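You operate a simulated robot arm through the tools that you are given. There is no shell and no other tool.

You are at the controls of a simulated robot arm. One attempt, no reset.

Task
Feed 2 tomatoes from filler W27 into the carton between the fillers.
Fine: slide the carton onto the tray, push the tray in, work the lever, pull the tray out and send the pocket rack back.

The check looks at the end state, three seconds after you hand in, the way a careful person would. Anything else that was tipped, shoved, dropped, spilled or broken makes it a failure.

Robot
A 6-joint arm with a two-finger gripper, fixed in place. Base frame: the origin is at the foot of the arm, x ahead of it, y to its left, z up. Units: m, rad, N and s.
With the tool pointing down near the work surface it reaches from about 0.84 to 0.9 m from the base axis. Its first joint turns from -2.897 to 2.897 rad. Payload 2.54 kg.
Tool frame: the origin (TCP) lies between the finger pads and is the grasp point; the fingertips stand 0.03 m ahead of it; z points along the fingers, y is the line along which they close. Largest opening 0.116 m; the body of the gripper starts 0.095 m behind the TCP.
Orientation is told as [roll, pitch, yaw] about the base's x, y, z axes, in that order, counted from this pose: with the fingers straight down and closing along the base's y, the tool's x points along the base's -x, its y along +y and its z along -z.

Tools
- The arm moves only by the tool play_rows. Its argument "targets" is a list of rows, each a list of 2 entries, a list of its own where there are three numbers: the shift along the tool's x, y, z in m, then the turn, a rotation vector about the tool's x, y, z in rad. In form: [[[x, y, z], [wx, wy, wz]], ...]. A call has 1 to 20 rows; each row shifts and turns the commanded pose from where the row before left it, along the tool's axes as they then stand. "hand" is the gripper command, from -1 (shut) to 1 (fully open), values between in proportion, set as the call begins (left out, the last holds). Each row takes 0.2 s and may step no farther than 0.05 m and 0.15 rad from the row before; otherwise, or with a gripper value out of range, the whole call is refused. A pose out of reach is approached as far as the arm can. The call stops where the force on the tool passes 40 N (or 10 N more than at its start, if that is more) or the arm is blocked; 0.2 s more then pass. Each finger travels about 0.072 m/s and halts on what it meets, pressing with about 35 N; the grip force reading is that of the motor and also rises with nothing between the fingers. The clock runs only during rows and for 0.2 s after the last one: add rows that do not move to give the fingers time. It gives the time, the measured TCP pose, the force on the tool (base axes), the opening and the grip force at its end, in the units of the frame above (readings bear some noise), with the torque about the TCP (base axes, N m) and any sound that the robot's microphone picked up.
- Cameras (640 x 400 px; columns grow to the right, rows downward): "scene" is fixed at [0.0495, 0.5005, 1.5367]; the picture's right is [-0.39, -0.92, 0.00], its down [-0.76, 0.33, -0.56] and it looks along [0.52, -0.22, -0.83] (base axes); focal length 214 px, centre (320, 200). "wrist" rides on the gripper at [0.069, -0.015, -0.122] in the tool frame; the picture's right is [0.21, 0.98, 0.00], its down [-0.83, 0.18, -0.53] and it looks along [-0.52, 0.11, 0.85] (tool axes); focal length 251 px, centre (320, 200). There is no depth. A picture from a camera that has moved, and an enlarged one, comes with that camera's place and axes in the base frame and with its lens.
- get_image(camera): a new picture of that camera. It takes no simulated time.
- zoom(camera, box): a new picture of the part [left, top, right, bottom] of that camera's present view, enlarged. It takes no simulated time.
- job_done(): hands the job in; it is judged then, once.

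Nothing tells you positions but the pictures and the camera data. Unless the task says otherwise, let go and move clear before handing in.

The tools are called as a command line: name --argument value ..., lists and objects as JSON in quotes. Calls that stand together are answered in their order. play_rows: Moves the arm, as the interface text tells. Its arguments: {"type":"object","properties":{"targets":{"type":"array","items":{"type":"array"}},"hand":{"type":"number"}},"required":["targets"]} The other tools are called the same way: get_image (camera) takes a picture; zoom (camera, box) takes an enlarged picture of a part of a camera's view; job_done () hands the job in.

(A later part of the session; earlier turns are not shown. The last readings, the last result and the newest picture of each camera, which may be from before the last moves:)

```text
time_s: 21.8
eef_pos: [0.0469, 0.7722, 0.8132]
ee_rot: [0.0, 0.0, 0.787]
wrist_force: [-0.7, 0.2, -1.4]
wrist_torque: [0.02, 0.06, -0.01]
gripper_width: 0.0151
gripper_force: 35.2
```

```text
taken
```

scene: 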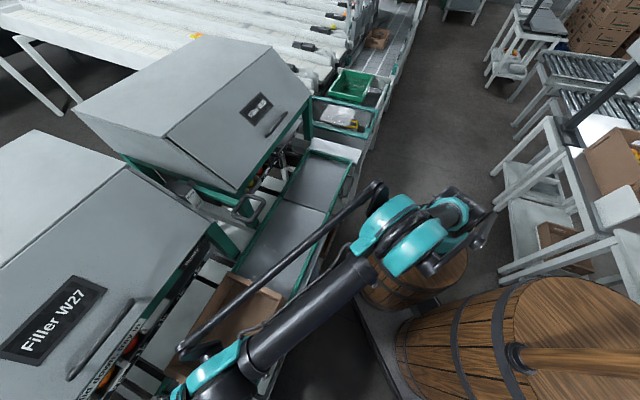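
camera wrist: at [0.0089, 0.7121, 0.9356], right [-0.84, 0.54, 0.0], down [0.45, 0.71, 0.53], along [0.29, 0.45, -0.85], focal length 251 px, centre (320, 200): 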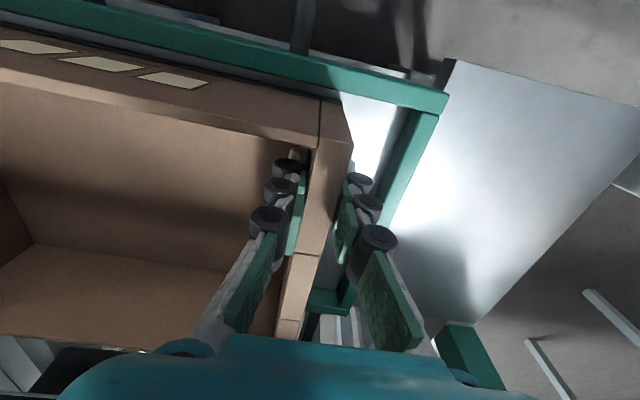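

The carton's end face is at e≈0.52 and the tray's end rim's inner edge at about 0.567. I'll slide the last 3.5 cm gently and check the trailing end.

play_rows --targets '[[[0, 0.012, 0], [0, 0, 0]], [[0, 0.012, 0], [0, 0, 0]], [[0, 0.011, 0], [0, 0, 0]], [[0, 0, 0], [0, 0, 0]]]'

get_image --camera "wrist"

zoom --camera "scene" --box '[120, 200, 340, 400]'

```text
time_s: 22.8
eef_pos: [0.0234, 0.797, 0.8137]
ee_rot: [0.0, 0.0, 0.786]
wrist_force: [0.0, 0.0, 0.0]
wrist_torque: [0.03, 0.02, -0.06]
gripper_width: 0.0157
gripper_force: 35.1
```

```text
taken
camera wrist: at [-0.0147, 0.738, 0.9358], right [-0.84, 0.54, 0.0], down [0.46, 0.71, 0.53], along [0.29, 0.45, -0.85], focal length 251 px, centre (320, 200)
```

wrist: 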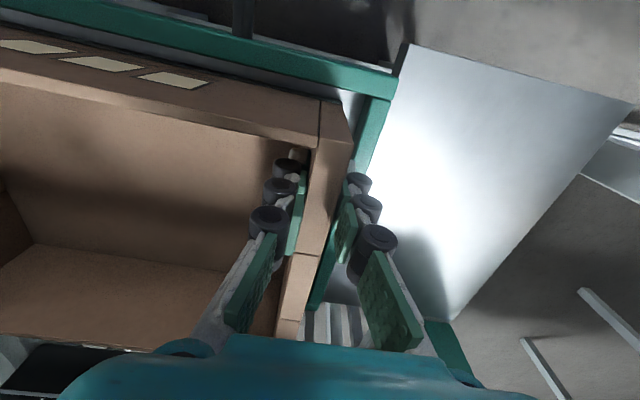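

```text
2.00 times, centred on (230, 300) of scene
camera zoom: at [0.0495, 0.5005, 1.5367], right [-0.39, -0.92, 0.0], down [-0.76, 0.33, -0.56], along [0.52, -0.22, -0.83], focal length 429 px, centre (500, 0)
```

zoom: 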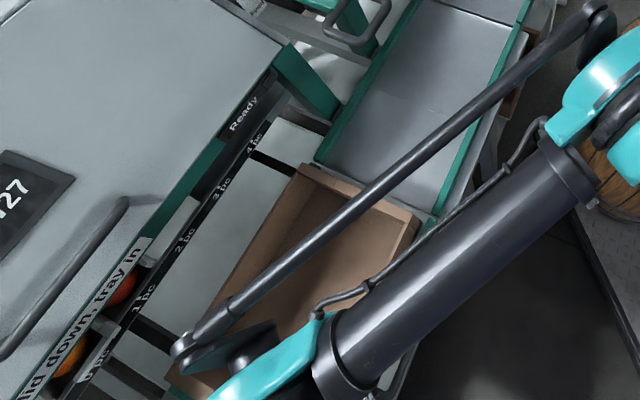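

The carton seems nearly centred on the tray. I'll release, lift clear and inspect both ends.

play_rows --targets '[[[0, 0, 0], [0, 0, 0]], [[0, 0, 0], [0, 0, 0]], [[0, 0, 0], [0, 0, 0]], [[0, 0, -0.03], [0, 0, 0]], [[0, 0, -0.04], [0, 0, 0]], [[0, 0, -0.04], [0, 0, 0]], [[0, -0.03, -0.04], [0, 0, 0]], [[0, -0.04, -0.03], [0, 0, 0]], [[0, -0.04, 0], [0, 0, 0]], [[0, -0.04, 0], [0, 0, 0]], [[0, -0.03, 0], [0, 0, 0]], [[0, 0, 0], [0, 0, 0]]]' --hand 0.1

get_image --camera "wrist"

zoom --camera "scene" --box '[120, 200, 340, 400]'

```text
time_s: 25.4
eef_pos: [0.1516, 0.6681, 0.9922]
ee_rot: [-0.001, 0.001, 0.787]
wrist_force: [0.1, -0.1, 0.0]
wrist_torque: [0.01, 0.0, -0.04]
gripper_width: 0.0636
gripper_force: 0.0
```

```text
taken
camera wrist: at [0.113, 0.6082, 1.1147], right [-0.84, 0.54, 0.0], down [0.45, 0.71, 0.53], along [0.29, 0.45, -0.85], focal length 251 px, centre (320, 200)
```

wrist: 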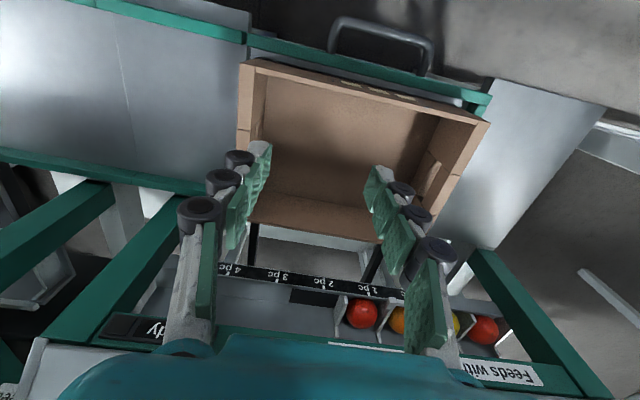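

```text
2.00 times, centred on (230, 300) of scene
camera zoom: at [0.0495, 0.5005, 1.5367], right [-0.39, -0.92, 0.0], down [-0.76, 0.33, -0.56], along [0.52, -0.22, -0.83], focal length 429 px, centre (500, 0)
```

zoom: 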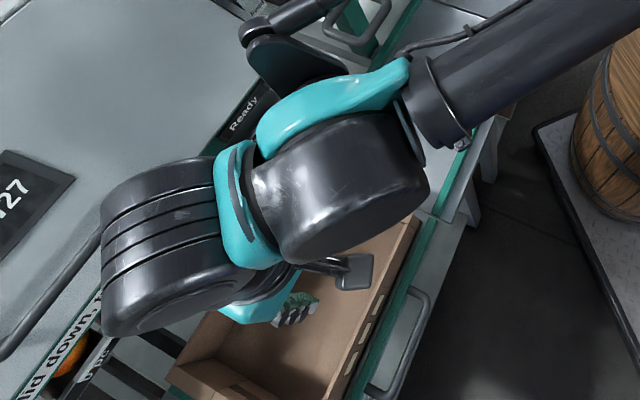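

zoom --camera "wrist" --box '[180, 20, 330, 220]'

zoom --camera "wrist" --box '[320, 60, 540, 260]'

zoom --camera "wrist" --box '[60, 230, 540, 400]'

```text
2.00 times, centred on (255, 120) of wrist
camera zoom: at [0.113, 0.6082, 1.1147], right [-0.84, 0.54, 0.0], down [0.45, 0.71, 0.53], along [0.29, 0.45, -0.85], focal length 503 px, centre (450, 360)
```

zoom: 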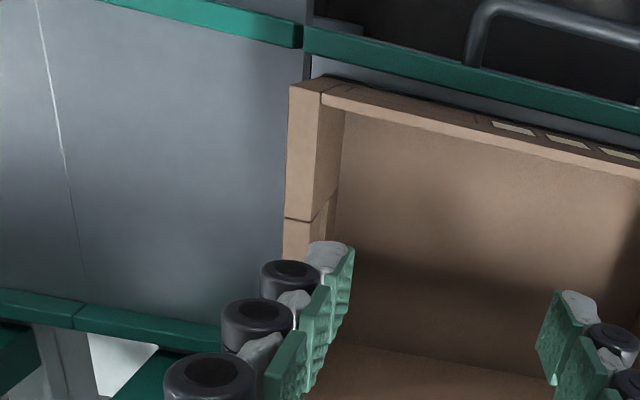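

```text
2.00 times, centred on (430, 160) of wrist
camera zoom: at [0.113, 0.6082, 1.1147], right [-0.84, 0.54, 0.0], down [0.45, 0.71, 0.53], along [0.29, 0.45, -0.85], focal length 503 px, centre (100, 280)
```

zoom: 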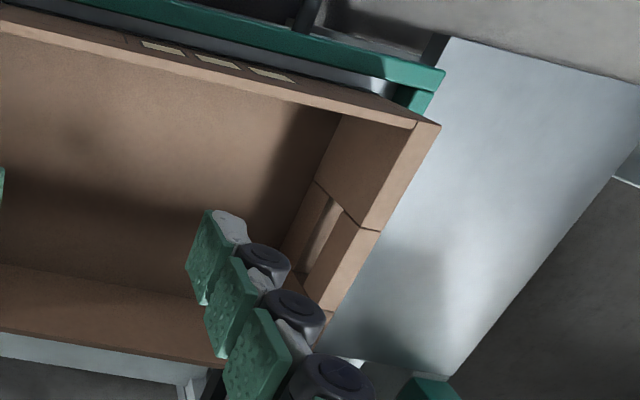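

```text
1.33 times, centred on (300, 315) of wrist
camera zoom: at [0.113, 0.6082, 1.1147], right [-0.84, 0.54, 0.0], down [0.45, 0.71, 0.53], along [0.29, 0.45, -0.85], focal length 335 px, centre (347, 47)
```

zoom: 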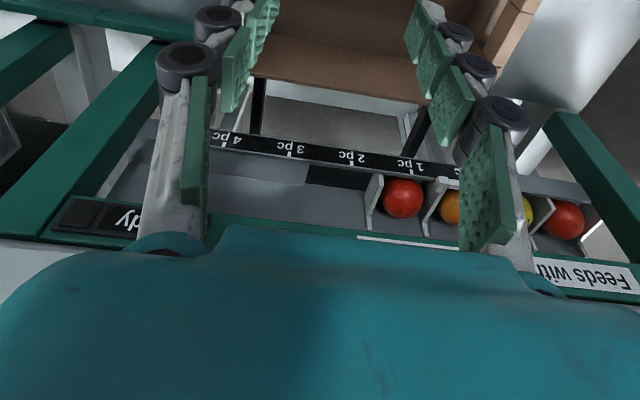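

The carton sits fully on the tray with about 1 cm clearance at each end. Now I'll close the fingers and move outside the tray's handle to push the tray in.

play_rows --targets '[[[0.035, 0.0145, 0], [0, 0, 0]], [[0.035, 0.0145, 0], [0, 0, 0]], [[0.035, 0.0145, 0], [0, 0, 0]], [[0.035, 0.0145, 0], [0, 0, 0]], [[0.02, 0, 0], [0, 0, 0]], [[0, 0, 0], [0, 0, 0]]]' --hand -1

get_image --camera "wrist"

get_image --camera "scene"

```text
time_s: 26.8
eef_pos: [-0.0025, 0.5952, 0.9923]
ee_rot: [0.0, -0.001, 0.788]
wrist_force: [-0.8, -0.1, -0.3]
wrist_torque: [0.0, 0.03, 0.01]
gripper_width: 0.0001
gripper_force: 28.9
```

```text
taken
camera wrist: at [-0.0412, 0.536, 1.115], right [-0.84, 0.54, 0.0], down [0.46, 0.71, 0.53], along [0.29, 0.45, -0.85], focal length 251 px, centre (320, 200)
```

wrist: 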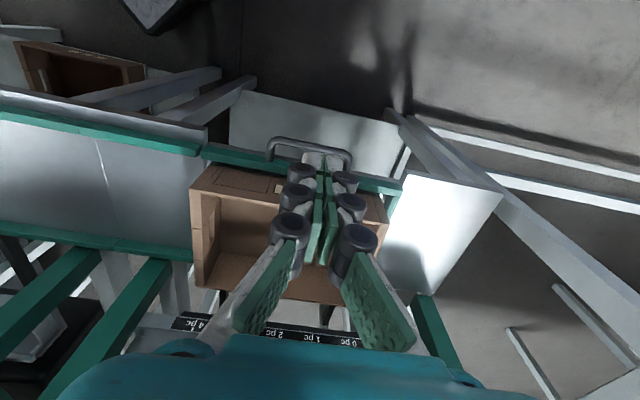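

```text
taken
```

scene: 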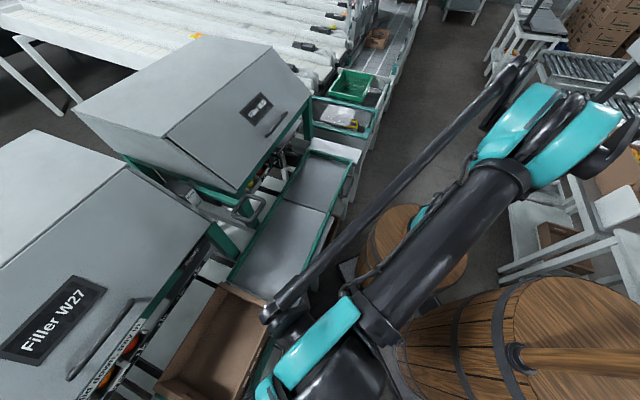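

zoom --camera "wrist" --box '[180, 60, 440, 230]'

zoom --camera "scene" --box '[120, 220, 330, 400]'

```text
2.35 times, centred on (310, 145) of wrist
camera zoom: at [-0.0412, 0.536, 1.115], right [-0.84, 0.54, 0.0], down [0.46, 0.71, 0.53], along [0.29, 0.45, -0.85], focal length 592 px, centre (344, 329)
```

zoom: 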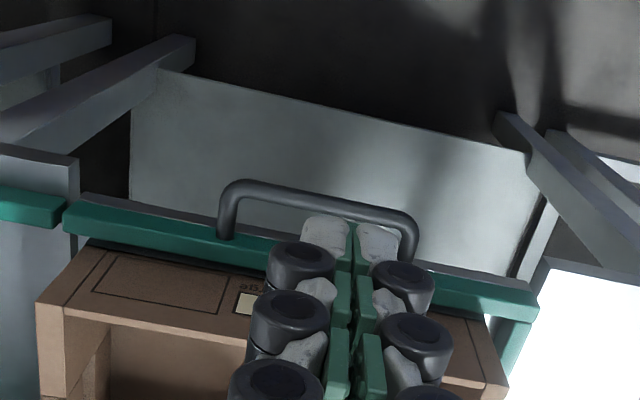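

```text
2.22 times, centred on (225, 310) of scene
camera zoom: at [0.0495, 0.5005, 1.5367], right [-0.39, -0.92, 0.0], down [-0.76, 0.33, -0.56], along [0.52, -0.22, -0.83], focal length 477 px, centre (531, -44)
```

zoom: 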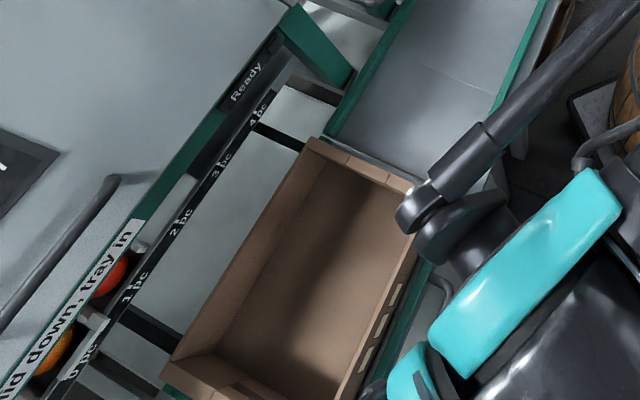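

The handle bar is centred at e≈0.42, n≈0.478, z≈0.755. I'll lower the closed fingers just outside it.

play_rows --targets '[[[0, 0, 0.045], [0, 0, 0]], [[0, 0, 0.045], [0, 0, 0]], [[0, 0, 0.045], [0, 0, 0]], [[0, 0, 0.045], [0, 0, 0]], [[0, 0, 0.045], [0, 0, 0]], [[0, 0, 0], [0, 0, 0]]]'

get_image --camera "wrist"

get_image --camera "scene"

```text
time_s: 28.2
eef_pos: [-0.0022, 0.5992, 0.7676]
ee_rot: [0.001, 0.0, 0.787]
wrist_force: [-0.2, 0.2, -0.3]
wrist_torque: [-0.01, 0.01, -0.02]
gripper_width: 0.0
gripper_force: 28.8
```

```text
taken
camera wrist: at [-0.0416, 0.5383, 0.8907], right [-0.84, 0.54, 0.0], down [0.46, 0.71, 0.53], along [0.29, 0.45, -0.85], focal length 251 px, centre (320, 200)
```

wrist: 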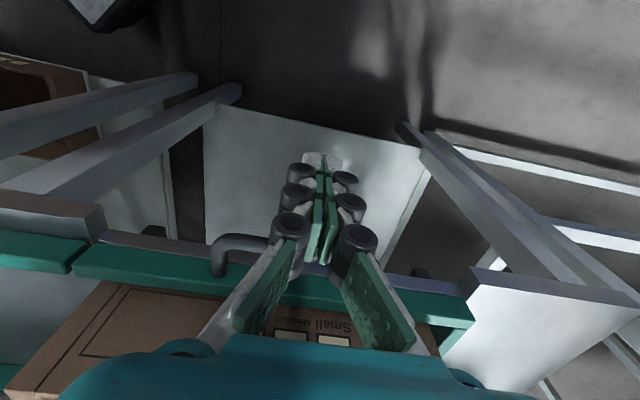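

```text
taken
```

scene: 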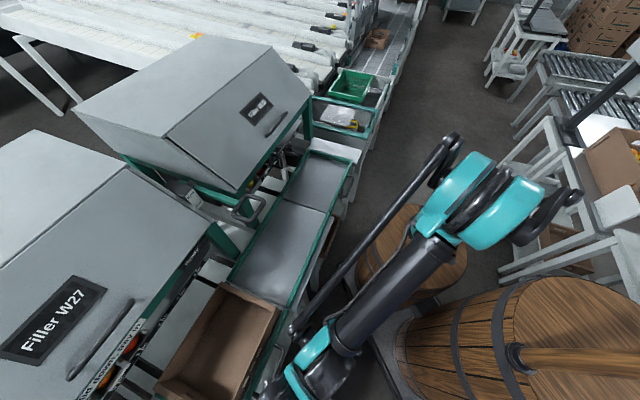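

Fingers are outside the handle with no contact. I'll push in toward the filler slowly for the first 9 cm and check.

play_rows --targets '[[[-0.02, -0.002, 0], [0, 0, 0]], [[-0.01, 0, 0], [0, 0, 0]], [[-0.01, 0, 0], [0, 0, 0]], [[-0.01, 0, 0], [0, 0, 0]], [[-0.01, 0, 0], [0, 0, 0]], [[-0.01, 0, 0], [0, 0, 0]], [[-0.01, 0, 0], [0, 0, 0]], [[-0.01, 0, 0], [0, 0, 0]], [[0, 0, 0], [0, 0, 0]]]'

get_image --camera "wrist"

get_image --camera "scene"

```text
time_s: 30.2
eef_pos: [0.065, 0.6602, 0.7673]
ee_rot: [0.0, -0.001, 0.787]
wrist_force: [0.5, -0.3, 0.0]
wrist_torque: [0.0, 0.01, 0.01]
gripper_width: 0.0
gripper_force: 28.6
```

```text
taken
camera wrist: at [0.0251, 0.6, 0.8897], right [-0.84, 0.54, 0.0], down [0.45, 0.71, 0.53], along [0.29, 0.45, -0.85], focal length 251 px, centre (320, 200)
```

wrist: 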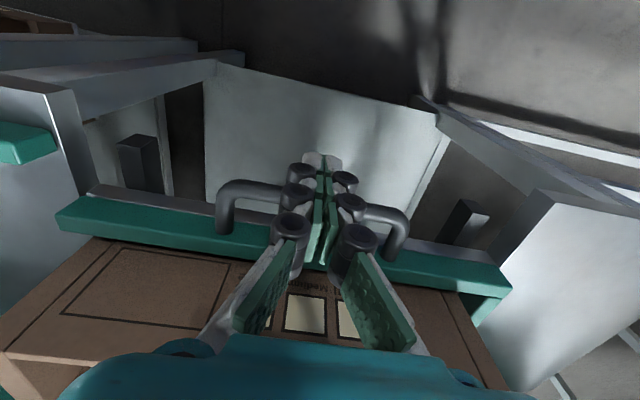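

```text
taken
```

scene: 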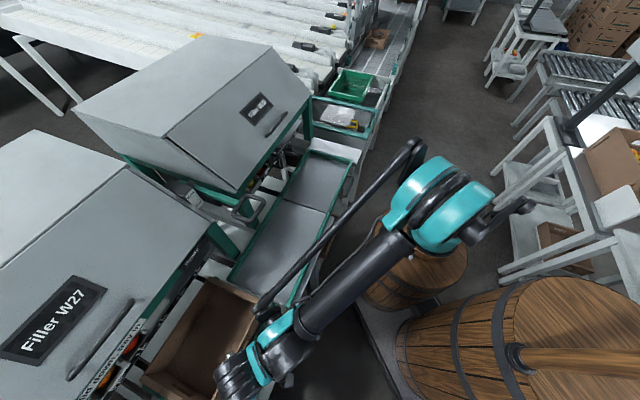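

The tray is sliding in with the carton on it. I'll keep pushing steadily.

play_rows --targets '[[[-0.012, 0, 0], [0, 0, 0]], [[-0.012, 0, 0], [0, 0, 0]], [[-0.012, 0, 0], [0, 0, 0]], [[-0.012, 0, 0], [0, 0, 0]], [[-0.012, 0, 0], [0, 0, 0]], [[-0.012, 0, 0], [0, 0, 0]], [[-0.012, 0, 0], [0, 0, 0]], [[-0.012, 0, 0], [0, 0, 0]], [[0, 0, 0], [0, 0, 0]]]'

get_image --camera "wrist"

get_image --camera "scene"

```text
time_s: 32.2
eef_pos: [0.1308, 0.7265, 0.7656]
ee_rot: [-0.001, 0.0, 0.787]
wrist_force: [0.9, -0.2, -0.3]
wrist_torque: [-0.02, -0.03, -0.01]
gripper_width: 0.0
gripper_force: 28.7
```

```text
taken
camera wrist: at [0.0927, 0.6673, 0.8891], right [-0.84, 0.54, 0.0], down [0.46, 0.71, 0.53], along [0.29, 0.45, -0.85], focal length 251 px, centre (320, 200)
```

wrist: 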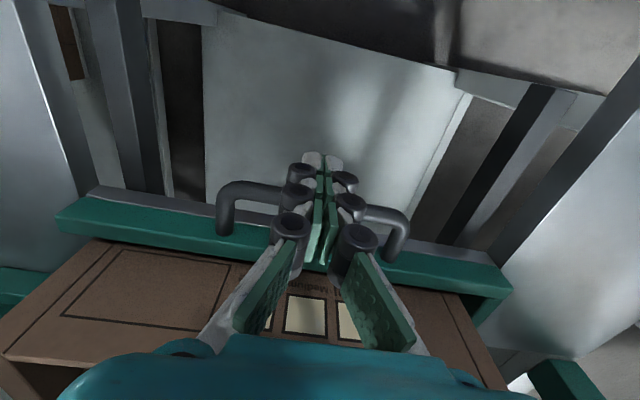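

```text
taken
```

scene: 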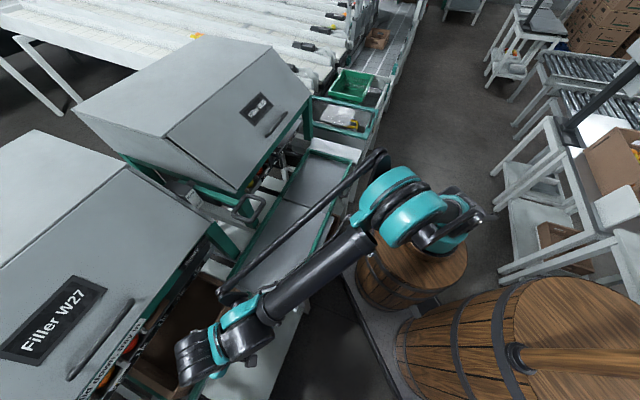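

Good, the tray has moved about 14 cm. Continuing the push with smaller steps to feel for the stop.

play_rows --targets '[[[-0.01, 0, 0], [0, 0, 0]], [[-0.01, 0, 0], [0, 0, 0]], [[-0.01, 0, 0], [0, 0, 0]], [[-0.01, 0, 0], [0, 0, 0]], [[-0.01, 0, 0], [0, 0, 0]], [[-0.01, 0, 0], [0, 0, 0]], [[-0.01, 0, 0], [0, 0, 0]], [[0, 0, 0], [0, 0, 0]]]'

get_image --camera "wrist"

zoom --camera "scene" --box '[0, 200, 320, 400]'

```text
time_s: 34.0
eef_pos: [0.1799, 0.7775, 0.7682]
ee_rot: [0.0, 0.0, 0.784]
wrist_force: [-0.1, 0.9, 0.2]
wrist_torque: [-0.01, -0.02, -0.02]
gripper_width: 0.0002
gripper_force: 28.6
```

```text
taken
camera wrist: at [0.1418, 0.718, 0.8906], right [-0.84, 0.54, 0.0], down [0.46, 0.71, 0.53], along [0.29, 0.45, -0.85], focal length 251 px, centre (320, 200)
```

wrist: 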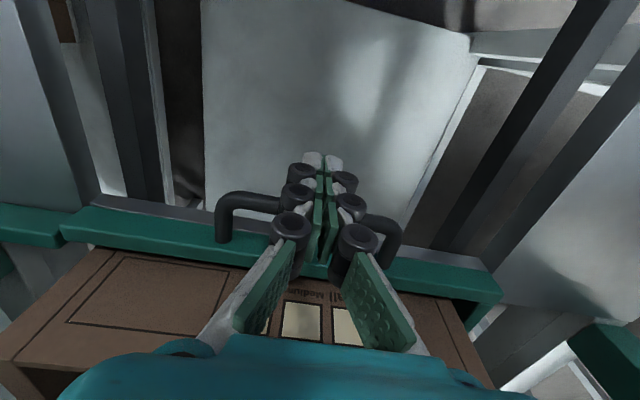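

```text
2.00 times, centred on (160, 300) of scene
camera zoom: at [0.0495, 0.5005, 1.5367], right [-0.39, -0.92, 0.0], down [-0.76, 0.33, -0.56], along [0.52, -0.22, -0.83], focal length 429 px, centre (640, 0)
```

zoom: 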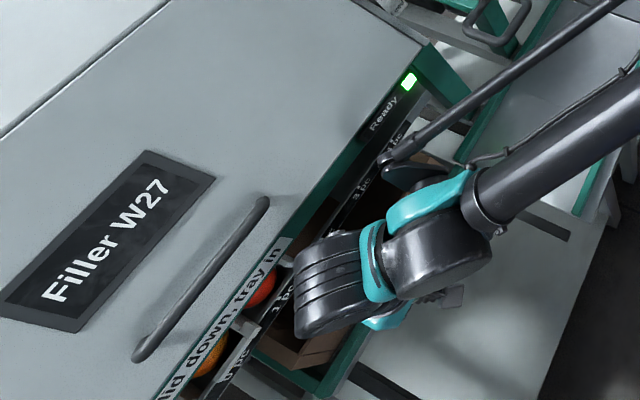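

The "Ready" lamp has turned green. I'll nudge a little further in small steps to seat the tray against its stop.

play_rows --targets '[[[-0.004, 0, 0], [0, 0, 0]], [[-0.004, 0, 0], [0, 0, 0]], [[-0.004, 0, 0], [0, 0, 0]], [[0, 0, 0], [0, 0, 0]]]'

get_image --camera "wrist"

zoom --camera "scene" --box '[0, 200, 320, 400]'

```text
time_s: 35.0
eef_pos: [0.1864, 0.7841, 0.7673]
ee_rot: [-0.001, 0.003, 0.786]
wrist_force: [-12.9, -23.5, -4.0]
wrist_torque: [-0.35, 0.24, -0.07]
gripper_width: 0.0059
gripper_force: 28.8
```

```text
taken
camera wrist: at [0.1489, 0.7253, 0.8902], right [-0.84, 0.54, 0.0], down [0.45, 0.71, 0.53], along [0.29, 0.45, -0.85], focal length 251 px, centre (320, 200)
```

wrist: 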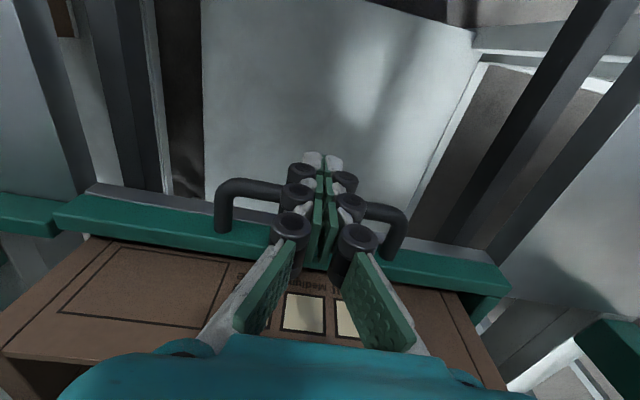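

```text
2.00 times, centred on (160, 300) of scene
camera zoom: at [0.0495, 0.5005, 1.5367], right [-0.39, -0.92, 0.0], down [-0.76, 0.33, -0.56], along [0.52, -0.22, -0.83], focal length 429 px, centre (640, 0)
```

zoom: 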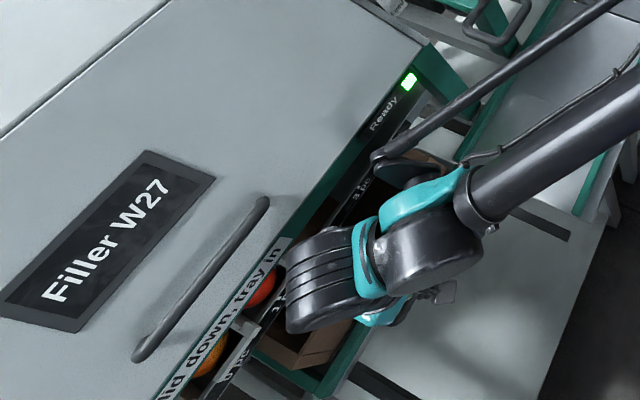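

The tray hit its stop (about 27 N) and Ready is green. I'll back off, rise, and turn the wrist to view the lever from the side before touching it.

play_rows --targets '[[[0.02, 0, 0], [0, 0, 0]], [[0.04, 0, 0], [0, 0, 0]], [[0, 0, -0.045], [0, 0, 0]], [[0, 0, -0.045], [0, 0, 0]], [[0, 0, -0.045], [0, 0, 0]], [[0, 0, -0.045], [0, 0, 0]], [[0, 0, -0.045], [0, 0, 0]], [[0, 0, -0.045], [0, 0, 0]], [[0, 0, -0.045], [0, 0, 0]], [[0, 0, -0.045], [0, 0, 0]], [[0, 0, 0], [0, 0, 0]]]'

get_image --camera "scene"

get_image --camera "wrist"

```text
time_s: 37.4
eef_pos: [0.1439, 0.7415, 1.1289]
ee_rot: [-0.001, 0.001, 0.787]
wrist_force: [0.0, -1.0, -0.3]
wrist_torque: [0.03, 0.01, 0.0]
gripper_width: 0.0001
gripper_force: 28.7
```

```text
taken
```

scene: 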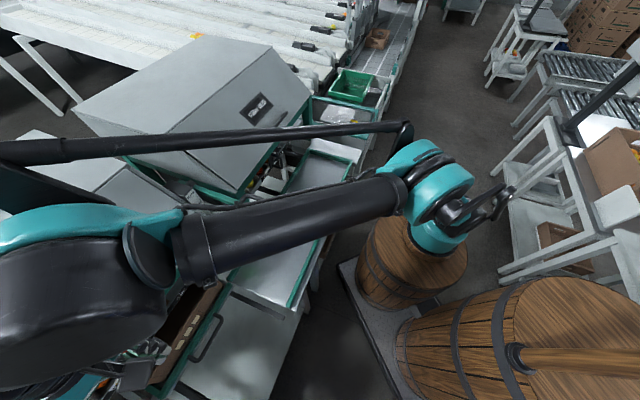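

```text
taken
camera wrist: at [0.1053, 0.682, 1.2515], right [-0.84, 0.54, 0.0], down [0.45, 0.71, 0.53], along [0.29, 0.45, -0.85], focal length 251 px, centre (320, 200)
```

wrist: 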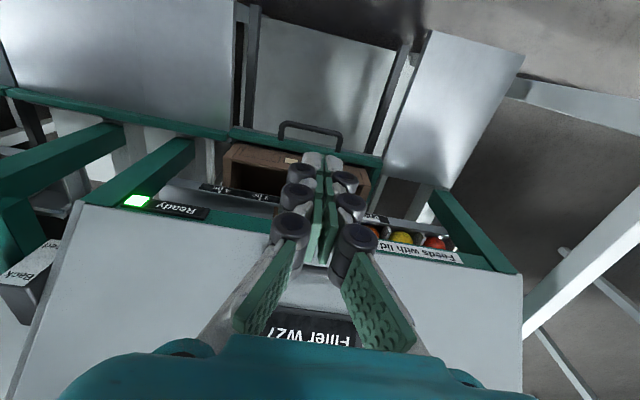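

Tray in and Ready lit. Now I'll turn the wrist a quarter turn so that the camera faces the lever sideways.

play_rows --targets '[[[0, 0, 0], [0, 0, 0.1428]], [[0, 0, 0], [0, 0, 0.1428]], [[0, 0, 0], [0, 0, 0.1428]], [[0, 0, 0], [0, 0, 0.1428]], [[0, 0, 0], [0, 0, 0.1428]], [[0, 0, 0], [0, 0, 0.1428]], [[0, 0, 0], [0, 0, 0.1428]], [[0, 0, 0], [0, 0, 0.1428]], [[0, 0, 0], [0, 0, 0.1428]], [[0, 0, 0], [0, 0, 0.1428]], [[0, 0, 0], [0, 0, 0.1428]], [[-0.03, 0.02, 0], [0, 0, 0]], [[-0.03, 0.02, 0], [0, 0, 0]], [[0, 0, 0], [0, 0, 0]]]' --hand 0.3

get_image --camera "wrist"

get_image --camera "scene"

```text
time_s: 40.4
eef_pos: [0.2182, 0.7278, 1.1263]
ee_rot: [0.0, 0.0, -0.783]
wrist_force: [0.3, -0.2, -0.1]
wrist_torque: [0.0, -0.04, 0.01]
gripper_width: 0.0753
gripper_force: 0.1
```

```text
taken
camera wrist: at [0.1581, 0.7664, 1.2496], right [0.54, 0.84, 0.0], down [0.71, -0.46, 0.53], along [0.45, -0.29, -0.85], focal length 251 px, centre (320, 200)
```

wrist: 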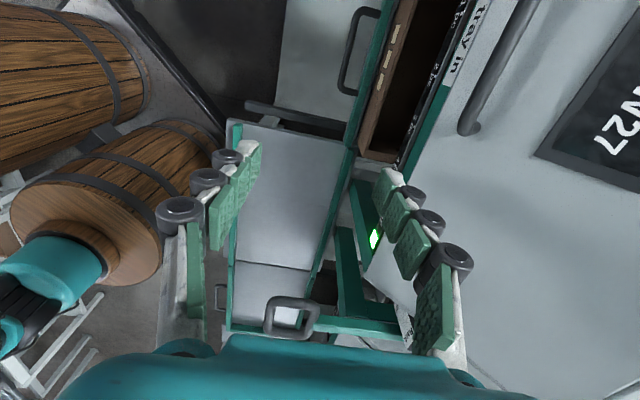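

```text
taken
```

scene: 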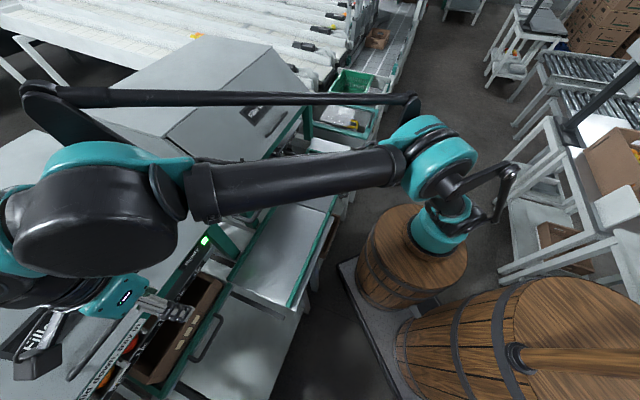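

zoom --camera "wrist" --box '[220, 220, 480, 380]'

zoom --camera "scene" --box '[100, 160, 340, 310]'

```text
2.46 times, centred on (350, 300) of wrist
camera zoom: at [0.1581, 0.7664, 1.2496], right [0.54, 0.84, 0.0], down [0.71, -0.46, 0.53], along [0.45, -0.29, -0.85], focal length 619 px, centre (246, -46)
```

zoom: 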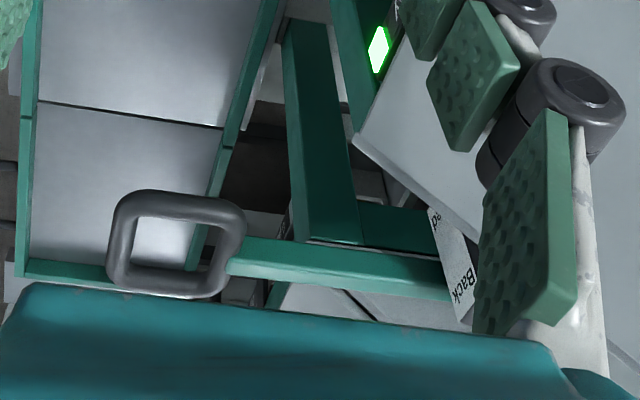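

```text
2.67 times, centred on (220, 235) of scene
camera zoom: at [0.0495, 0.5005, 1.5367], right [-0.39, -0.92, 0.0], down [-0.76, 0.33, -0.56], along [0.52, -0.22, -0.83], focal length 572 px, centre (587, 107)
```

zoom: 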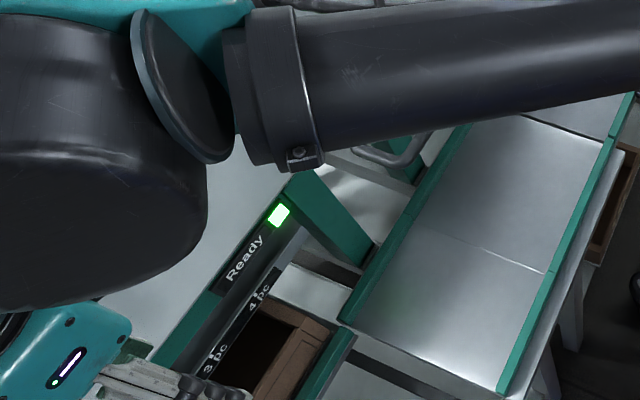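

The loop handle lies roughly horizontal (centre ≈ e 0.10, n 0.69, z 1.03), its arm running back to the hub. I'll move above its front bar, keeping well clear above.

play_rows --targets '[[[-0.03, -0.003, -0.03], [0, 0, 0]], [[-0.043, -0.003, -0.01], [0, 0, 0]], [[-0.043, -0.003, 0], [0, 0, 0]], [[-0.043, -0.003, 0], [0, 0, 0]], [[-0.03, 0, 0], [0, 0, 0]], [[0, 0, 0], [0, 0, 0]]]' --hand 0.3

get_image --camera "wrist"

get_image --camera "scene"

```text
time_s: 41.8
eef_pos: [0.3427, 0.5855, 1.1649]
ee_rot: [0.001, 0.0, -0.783]
wrist_force: [0.3, -0.9, -0.3]
wrist_torque: [-0.01, -0.02, 0.01]
gripper_width: 0.0755
gripper_force: 0.1
```

```text
taken
camera wrist: at [0.2837, 0.6233, 1.2878], right [0.54, 0.84, 0.0], down [0.71, -0.45, 0.53], along [0.45, -0.29, -0.85], focal length 251 px, centre (320, 200)
```

wrist: 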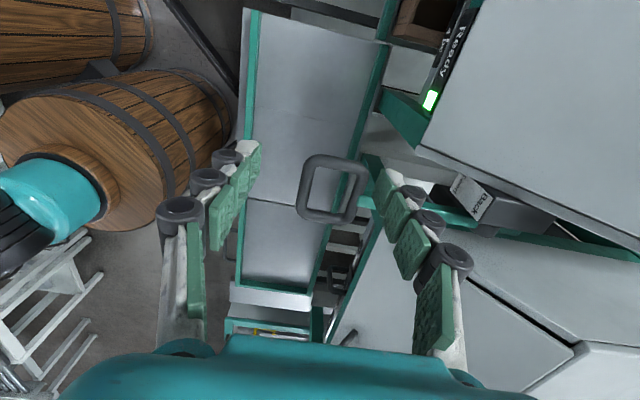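

```text
taken
```

scene: 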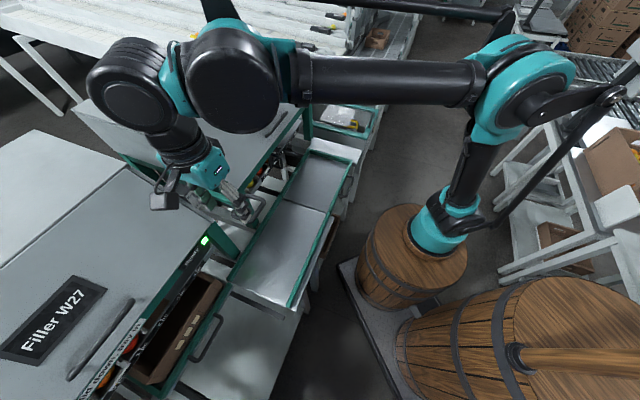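

zoom --camera "wrist" --box '[260, 120, 560, 320]'

zoom --camera "scene" --box '[140, 120, 320, 280]'

zoom --camera "wrist" --box '[400, 150, 560, 250]'

```text
2.00 times, centred on (410, 220) of wrist
camera zoom: at [0.2837, 0.6233, 1.2878], right [0.54, 0.84, 0.0], down [0.71, -0.45, 0.53], along [0.45, -0.29, -0.85], focal length 503 px, centre (140, 160)
```

zoom: 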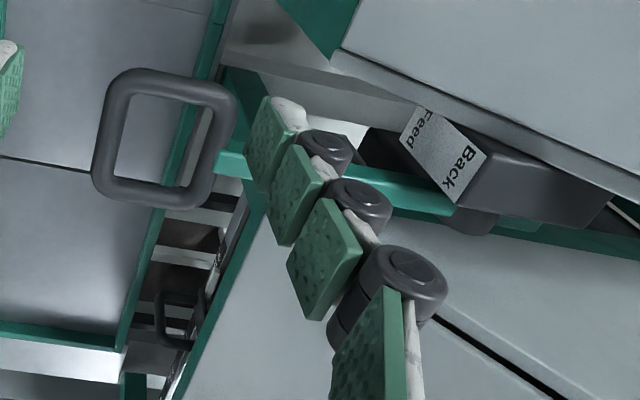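

```text
2.50 times, centred on (230, 200) of scene
camera zoom: at [0.0495, 0.5005, 1.5367], right [-0.39, -0.92, 0.0], down [-0.76, 0.33, -0.56], along [0.52, -0.22, -0.83], focal length 536 px, centre (545, 200)
```

zoom: 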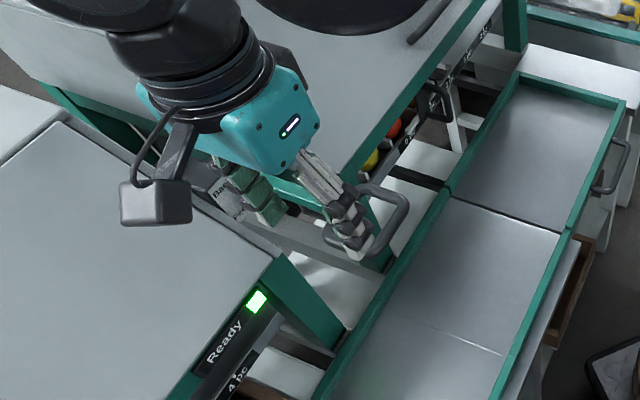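

```text
4.00 times, centred on (480, 200) of wrist
camera zoom: at [0.2837, 0.6233, 1.2878], right [0.54, 0.84, 0.0], down [0.71, -0.45, 0.53], along [0.45, -0.29, -0.85], focal length 1006 px, centre (-320, 200)
```

zoom: 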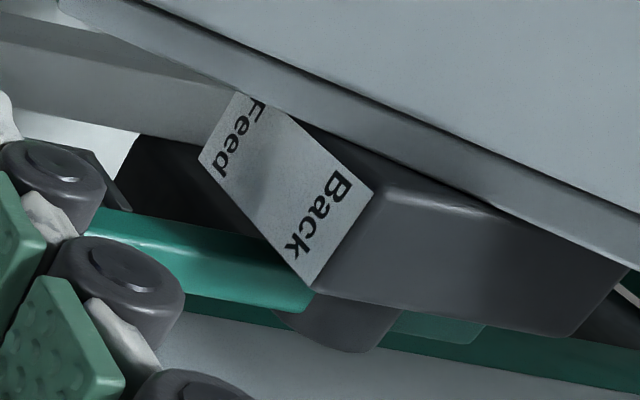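

The label is on a sloped face with "Back" at the top and "Feed" at the bottom, so lever down = feed, lever up = back. I'll line up above the handle's front bar with fingers closing front-to-back.

play_rows --targets '[[[-0.037, 0, 0], [0, 0, 0]], [[-0.037, 0, 0], [0, 0, 0]], [[0, 0, 0.03], [0, 0, 0]], [[0, 0, 0.03], [0, 0, 0]], [[0, 0, 0.025], [0, 0, 0]], [[0, 0, 0], [0, 0, 0]]]' --hand -0.1

get_image --camera "wrist"

zoom --camera "scene" --box '[140, 120, 320, 280]'

```text
time_s: 43.2
eef_pos: [0.3931, 0.5338, 1.0803]
ee_rot: [0.0, 0.0, -0.783]
wrist_force: [-0.2, 0.2, 0.0]
wrist_torque: [-0.03, 0.0, 0.02]
gripper_width: 0.0522
gripper_force: 0.1
```

```text
taken
camera wrist: at [0.3334, 0.5721, 1.2032], right [0.54, 0.84, 0.0], down [0.71, -0.46, 0.53], along [0.45, -0.29, -0.85], focal length 251 px, centre (320, 200)
```

wrist: 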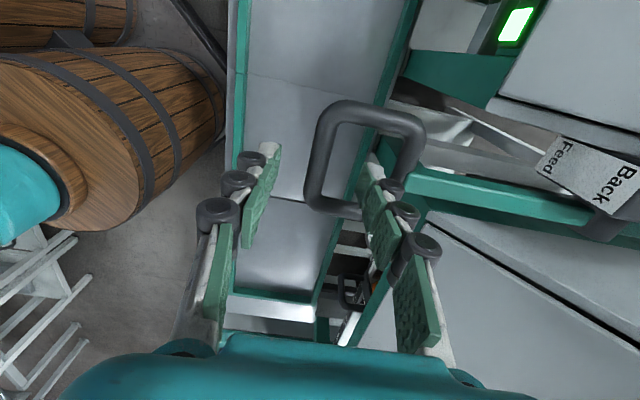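

```text
2.50 times, centred on (230, 200) of scene
camera zoom: at [0.0495, 0.5005, 1.5367], right [-0.39, -0.92, 0.0], down [-0.76, 0.33, -0.56], along [0.52, -0.22, -0.83], focal length 536 px, centre (545, 200)
```

zoom: 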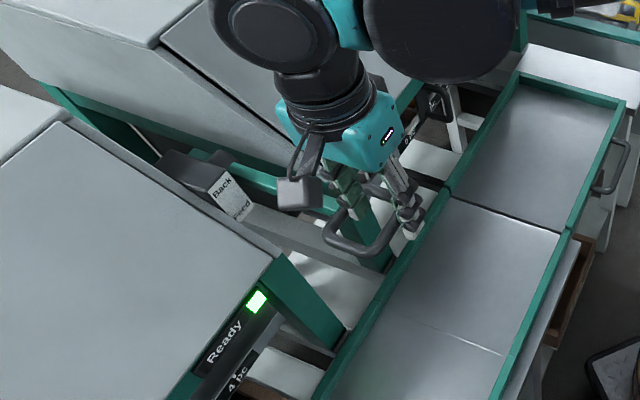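

zoom --camera "wrist" --box '[240, 80, 480, 240]'

```text
2.50 times, centred on (360, 160) of wrist
camera zoom: at [0.3334, 0.5721, 1.2032], right [0.54, 0.84, 0.0], down [0.71, -0.46, 0.53], along [0.45, -0.29, -0.85], focal length 629 px, centre (220, 300)
```

zoom: 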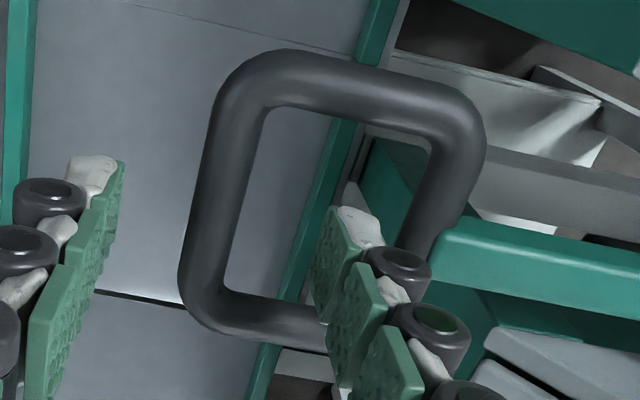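

The front bar is right under the TCP, with the inner finger over the loop's opening. I'll lower a few centimetres so the fingers straddle the bar.

play_rows --targets '[[[0.004, 0, 0.01], [0, 0, 0]], [[0, 0, 0.01], [0, 0, 0]], [[0, 0, 0.01], [0, 0, 0]], [[0, 0, 0], [0, 0, 0]]]'

get_image --camera "wrist"

zoom --camera "scene" --box '[180, 140, 300, 240]'

```text
time_s: 44.2
eef_pos: [0.3904, 0.5373, 1.0509]
ee_rot: [0.0, -0.001, -0.785]
wrist_force: [-0.8, -0.7, 0.3]
wrist_torque: [0.0, -0.01, -0.02]
gripper_width: 0.0523
gripper_force: 0.1
```

```text
taken
camera wrist: at [0.3309, 0.5754, 1.1739], right [0.54, 0.84, 0.0], down [0.71, -0.45, 0.53], along [0.45, -0.29, -0.85], focal length 251 px, centre (320, 200)
```

wrist: 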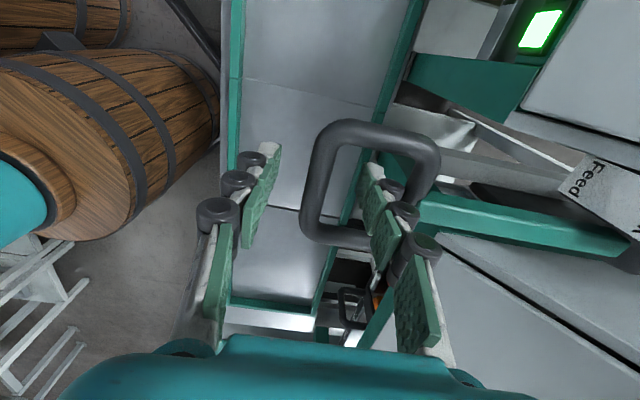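

```text
4.00 times, centred on (240, 190) of scene
camera zoom: at [0.0495, 0.5005, 1.5367], right [-0.39, -0.92, 0.0], down [-0.76, 0.33, -0.56], along [0.52, -0.22, -0.83], focal length 858 px, centre (640, 240)
```

zoom: 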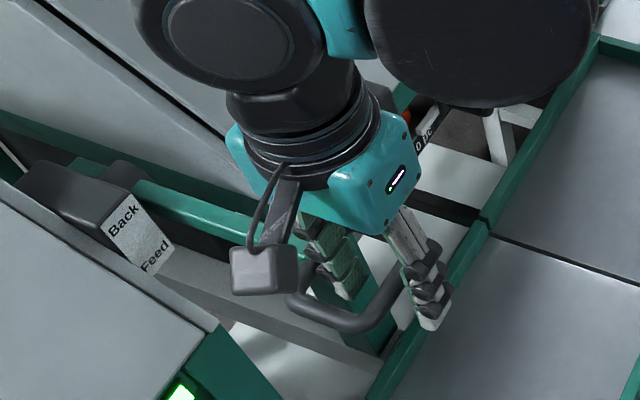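

The TCP is now level with the bar (z≈1.05) and the fingers straddle it. I'll close on the bar.

play_rows --targets '[[[0.006, -0.002, 0], [0, 0, 0]], [[0, 0, 0], [0, 0, 0]], [[0, 0, 0], [0, 0, 0]], [[0, 0, 0], [0, 0, 0]], [[0, 0, 0], [0, 0, 0]]]' --hand -1

get_image --camera "wrist"

zoom --camera "scene" --box '[0, 200, 320, 400]'

```text
time_s: 45.4
eef_pos: [0.3855, 0.5397, 1.0509]
ee_rot: [-0.001, -0.001, -0.784]
wrist_force: [9.3, 8.1, 0.9]
wrist_torque: [0.16, -0.05, -0.09]
gripper_width: 0.0123
gripper_force: 39.7
```

```text
taken
camera wrist: at [0.3259, 0.5785, 1.1733], right [0.54, 0.84, 0.0], down [0.71, -0.46, 0.53], along [0.45, -0.29, -0.85], focal length 251 px, centre (320, 200)
```

wrist: 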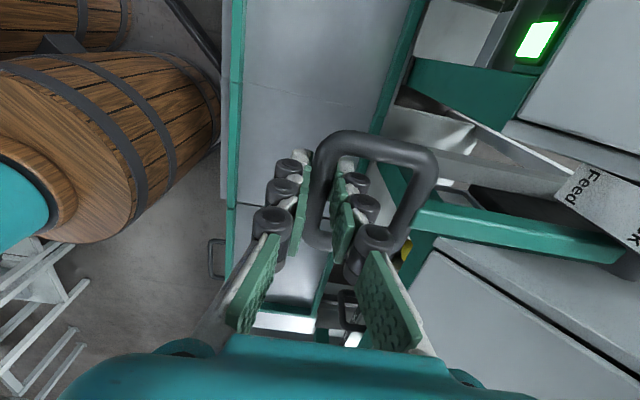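

```text
2.00 times, centred on (160, 300) of scene
camera zoom: at [0.0495, 0.5005, 1.5367], right [-0.39, -0.92, 0.0], down [-0.76, 0.33, -0.56], along [0.52, -0.22, -0.83], focal length 429 px, centre (640, 0)
```

zoom: 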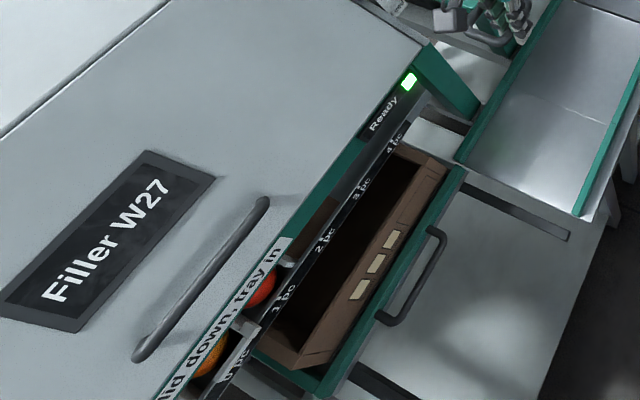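

I have the 12 mm bar gripped; the scene view lets me watch the rack. I'll press the lever down (Feed) a couple of centimetres and check for movement.

play_rows --targets '[[[0, 0.002, 0.004], [0, 0, 0]], [[0, 0, 0.006], [0, 0, 0]], [[0, 0.001, 0.006], [0, 0, 0]], [[0, 0.001, 0.006], [0, 0, 0]], [[0, 0, 0], [0, 0, 0]]]'

zoom --camera "scene" --box '[0, 200, 320, 400]'

get_image --camera "wrist"

```text
time_s: 46.6
eef_pos: [0.3868, 0.5412, 1.0315]
ee_rot: [0.0, 0.001, -0.783]
wrist_force: [-12.2, -20.4, -1.4]
wrist_torque: [-0.23, 0.18, -0.05]
gripper_width: 0.0126
gripper_force: 39.4
```

```text
2.00 times, centred on (160, 300) of scene
camera zoom: at [0.0495, 0.5005, 1.5367], right [-0.39, -0.92, 0.0], down [-0.76, 0.33, -0.56], along [0.52, -0.22, -0.83], focal length 429 px, centre (640, 0)
```

zoom: 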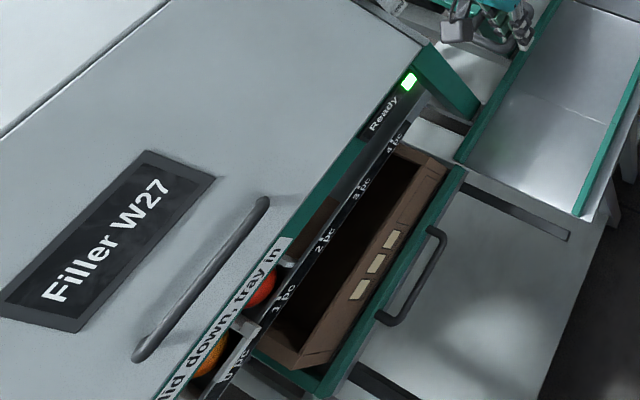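

```text
taken
camera wrist: at [0.3267, 0.5794, 1.153], right [0.54, 0.84, 0.0], down [0.71, -0.45, 0.53], along [0.45, -0.29, -0.85], focal length 251 px, centre (320, 200)
```

wrist: 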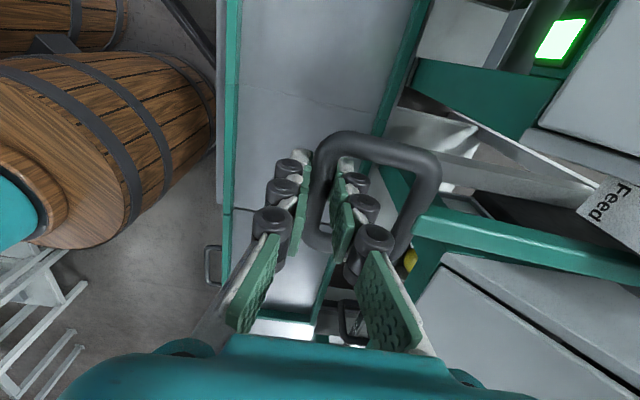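

The lever moves freely and the rack hasn't shifted yet. I'll relax the sideways load and continue down in small steps along the arc, watching the rack.

play_rows --targets '[[[0, -0.002, 0.005], [0, 0, 0]], [[0, 0.0005, 0.006], [0, 0, 0]], [[0, 0.0006, 0.006], [0, 0, 0]], [[0, 0.0008, 0.005], [0, 0, 0]], [[0, 0, 0], [0, 0, 0]]]'

zoom --camera "scene" --box '[0, 200, 320, 400]'

get_image --camera "wrist"

```text
time_s: 47.8
eef_pos: [0.3886, 0.5449, 1.0096]
ee_rot: [0.0, 0.003, -0.784]
wrist_force: [-12.1, -13.2, -2.5]
wrist_torque: [-0.21, 0.05, -0.02]
gripper_width: 0.0126
gripper_force: 39.0
```

```text
2.00 times, centred on (160, 300) of scene
camera zoom: at [0.0495, 0.5005, 1.5367], right [-0.39, -0.92, 0.0], down [-0.76, 0.33, -0.56], along [0.52, -0.22, -0.83], focal length 429 px, centre (640, 0)
```

zoom: 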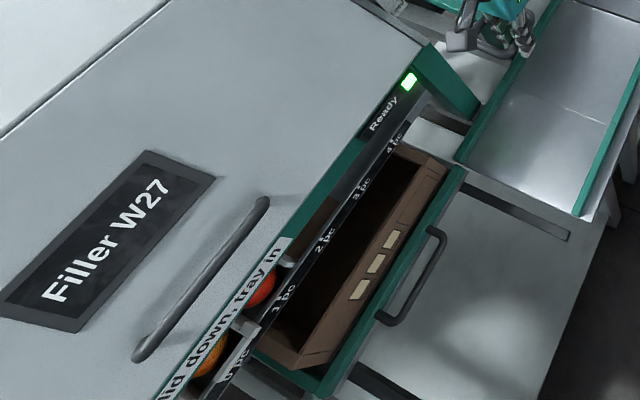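

```text
taken
camera wrist: at [0.3286, 0.5812, 1.132], right [0.54, 0.84, 0.0], down [0.71, -0.45, 0.53], along [0.45, -0.29, -0.85], focal length 251 px, centre (320, 200)
```

wrist: 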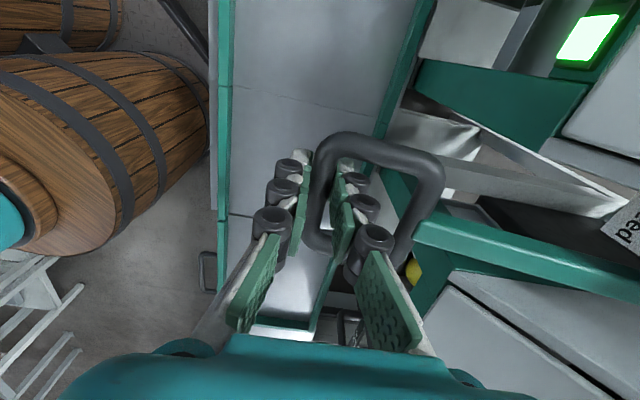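

play_rows --targets '[[[0, -0.002, 0.005], [0, 0, 0]], [[0, 0.001, 0.006], [0, 0, 0]], [[0, 0.0015, 0.006], [0, 0, 0]], [[0, 0.0015, 0.005], [0, 0, 0]], [[0, 0, 0], [0, 0, 0]]]'

zoom --camera "scene" --box '[0, 200, 320, 400]'

get_image --camera "wrist"

```text
time_s: 48.9
eef_pos: [0.3927, 0.5461, 0.9863]
ee_rot: [0.006, -0.001, -0.786]
wrist_force: [9.7, 7.2, 5.8]
wrist_torque: [0.24, -0.03, 0.01]
gripper_width: 0.0124
gripper_force: 39.5
stopped in row 5: the force on the tool passed its limit at 42 N (the readings are from after the stop); the commanded pose is now the measured one
```

```text
2.00 times, centred on (160, 300) of scene
camera zoom: at [0.0495, 0.5005, 1.5367], right [-0.39, -0.92, 0.0], down [-0.76, 0.33, -0.56], along [0.52, -0.22, -0.83], focal length 429 px, centre (640, 0)
```

zoom: 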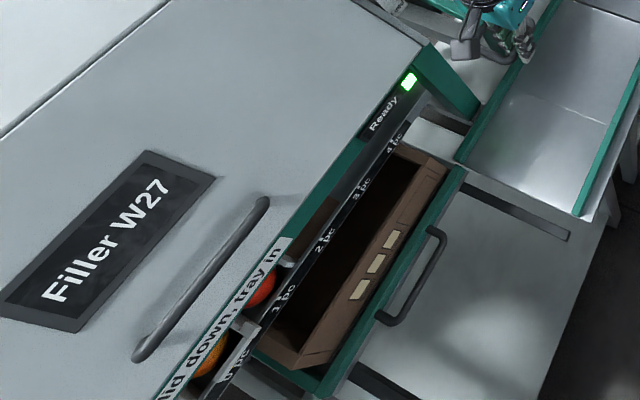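

```text
taken
camera wrist: at [0.3316, 0.5843, 1.1092], right [0.54, 0.84, 0.01], down [0.71, -0.46, 0.53], along [0.45, -0.28, -0.84], focal length 251 px, centre (320, 200)
```

wrist: 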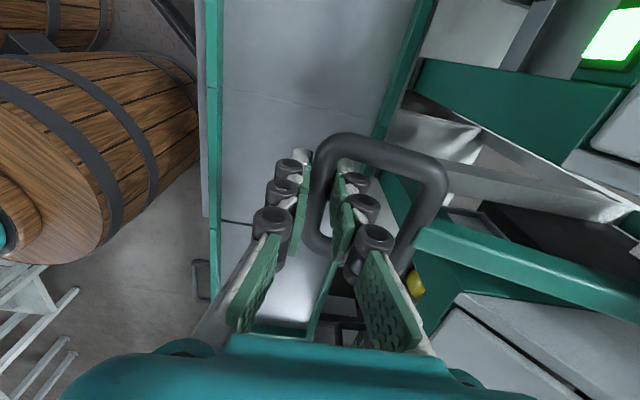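

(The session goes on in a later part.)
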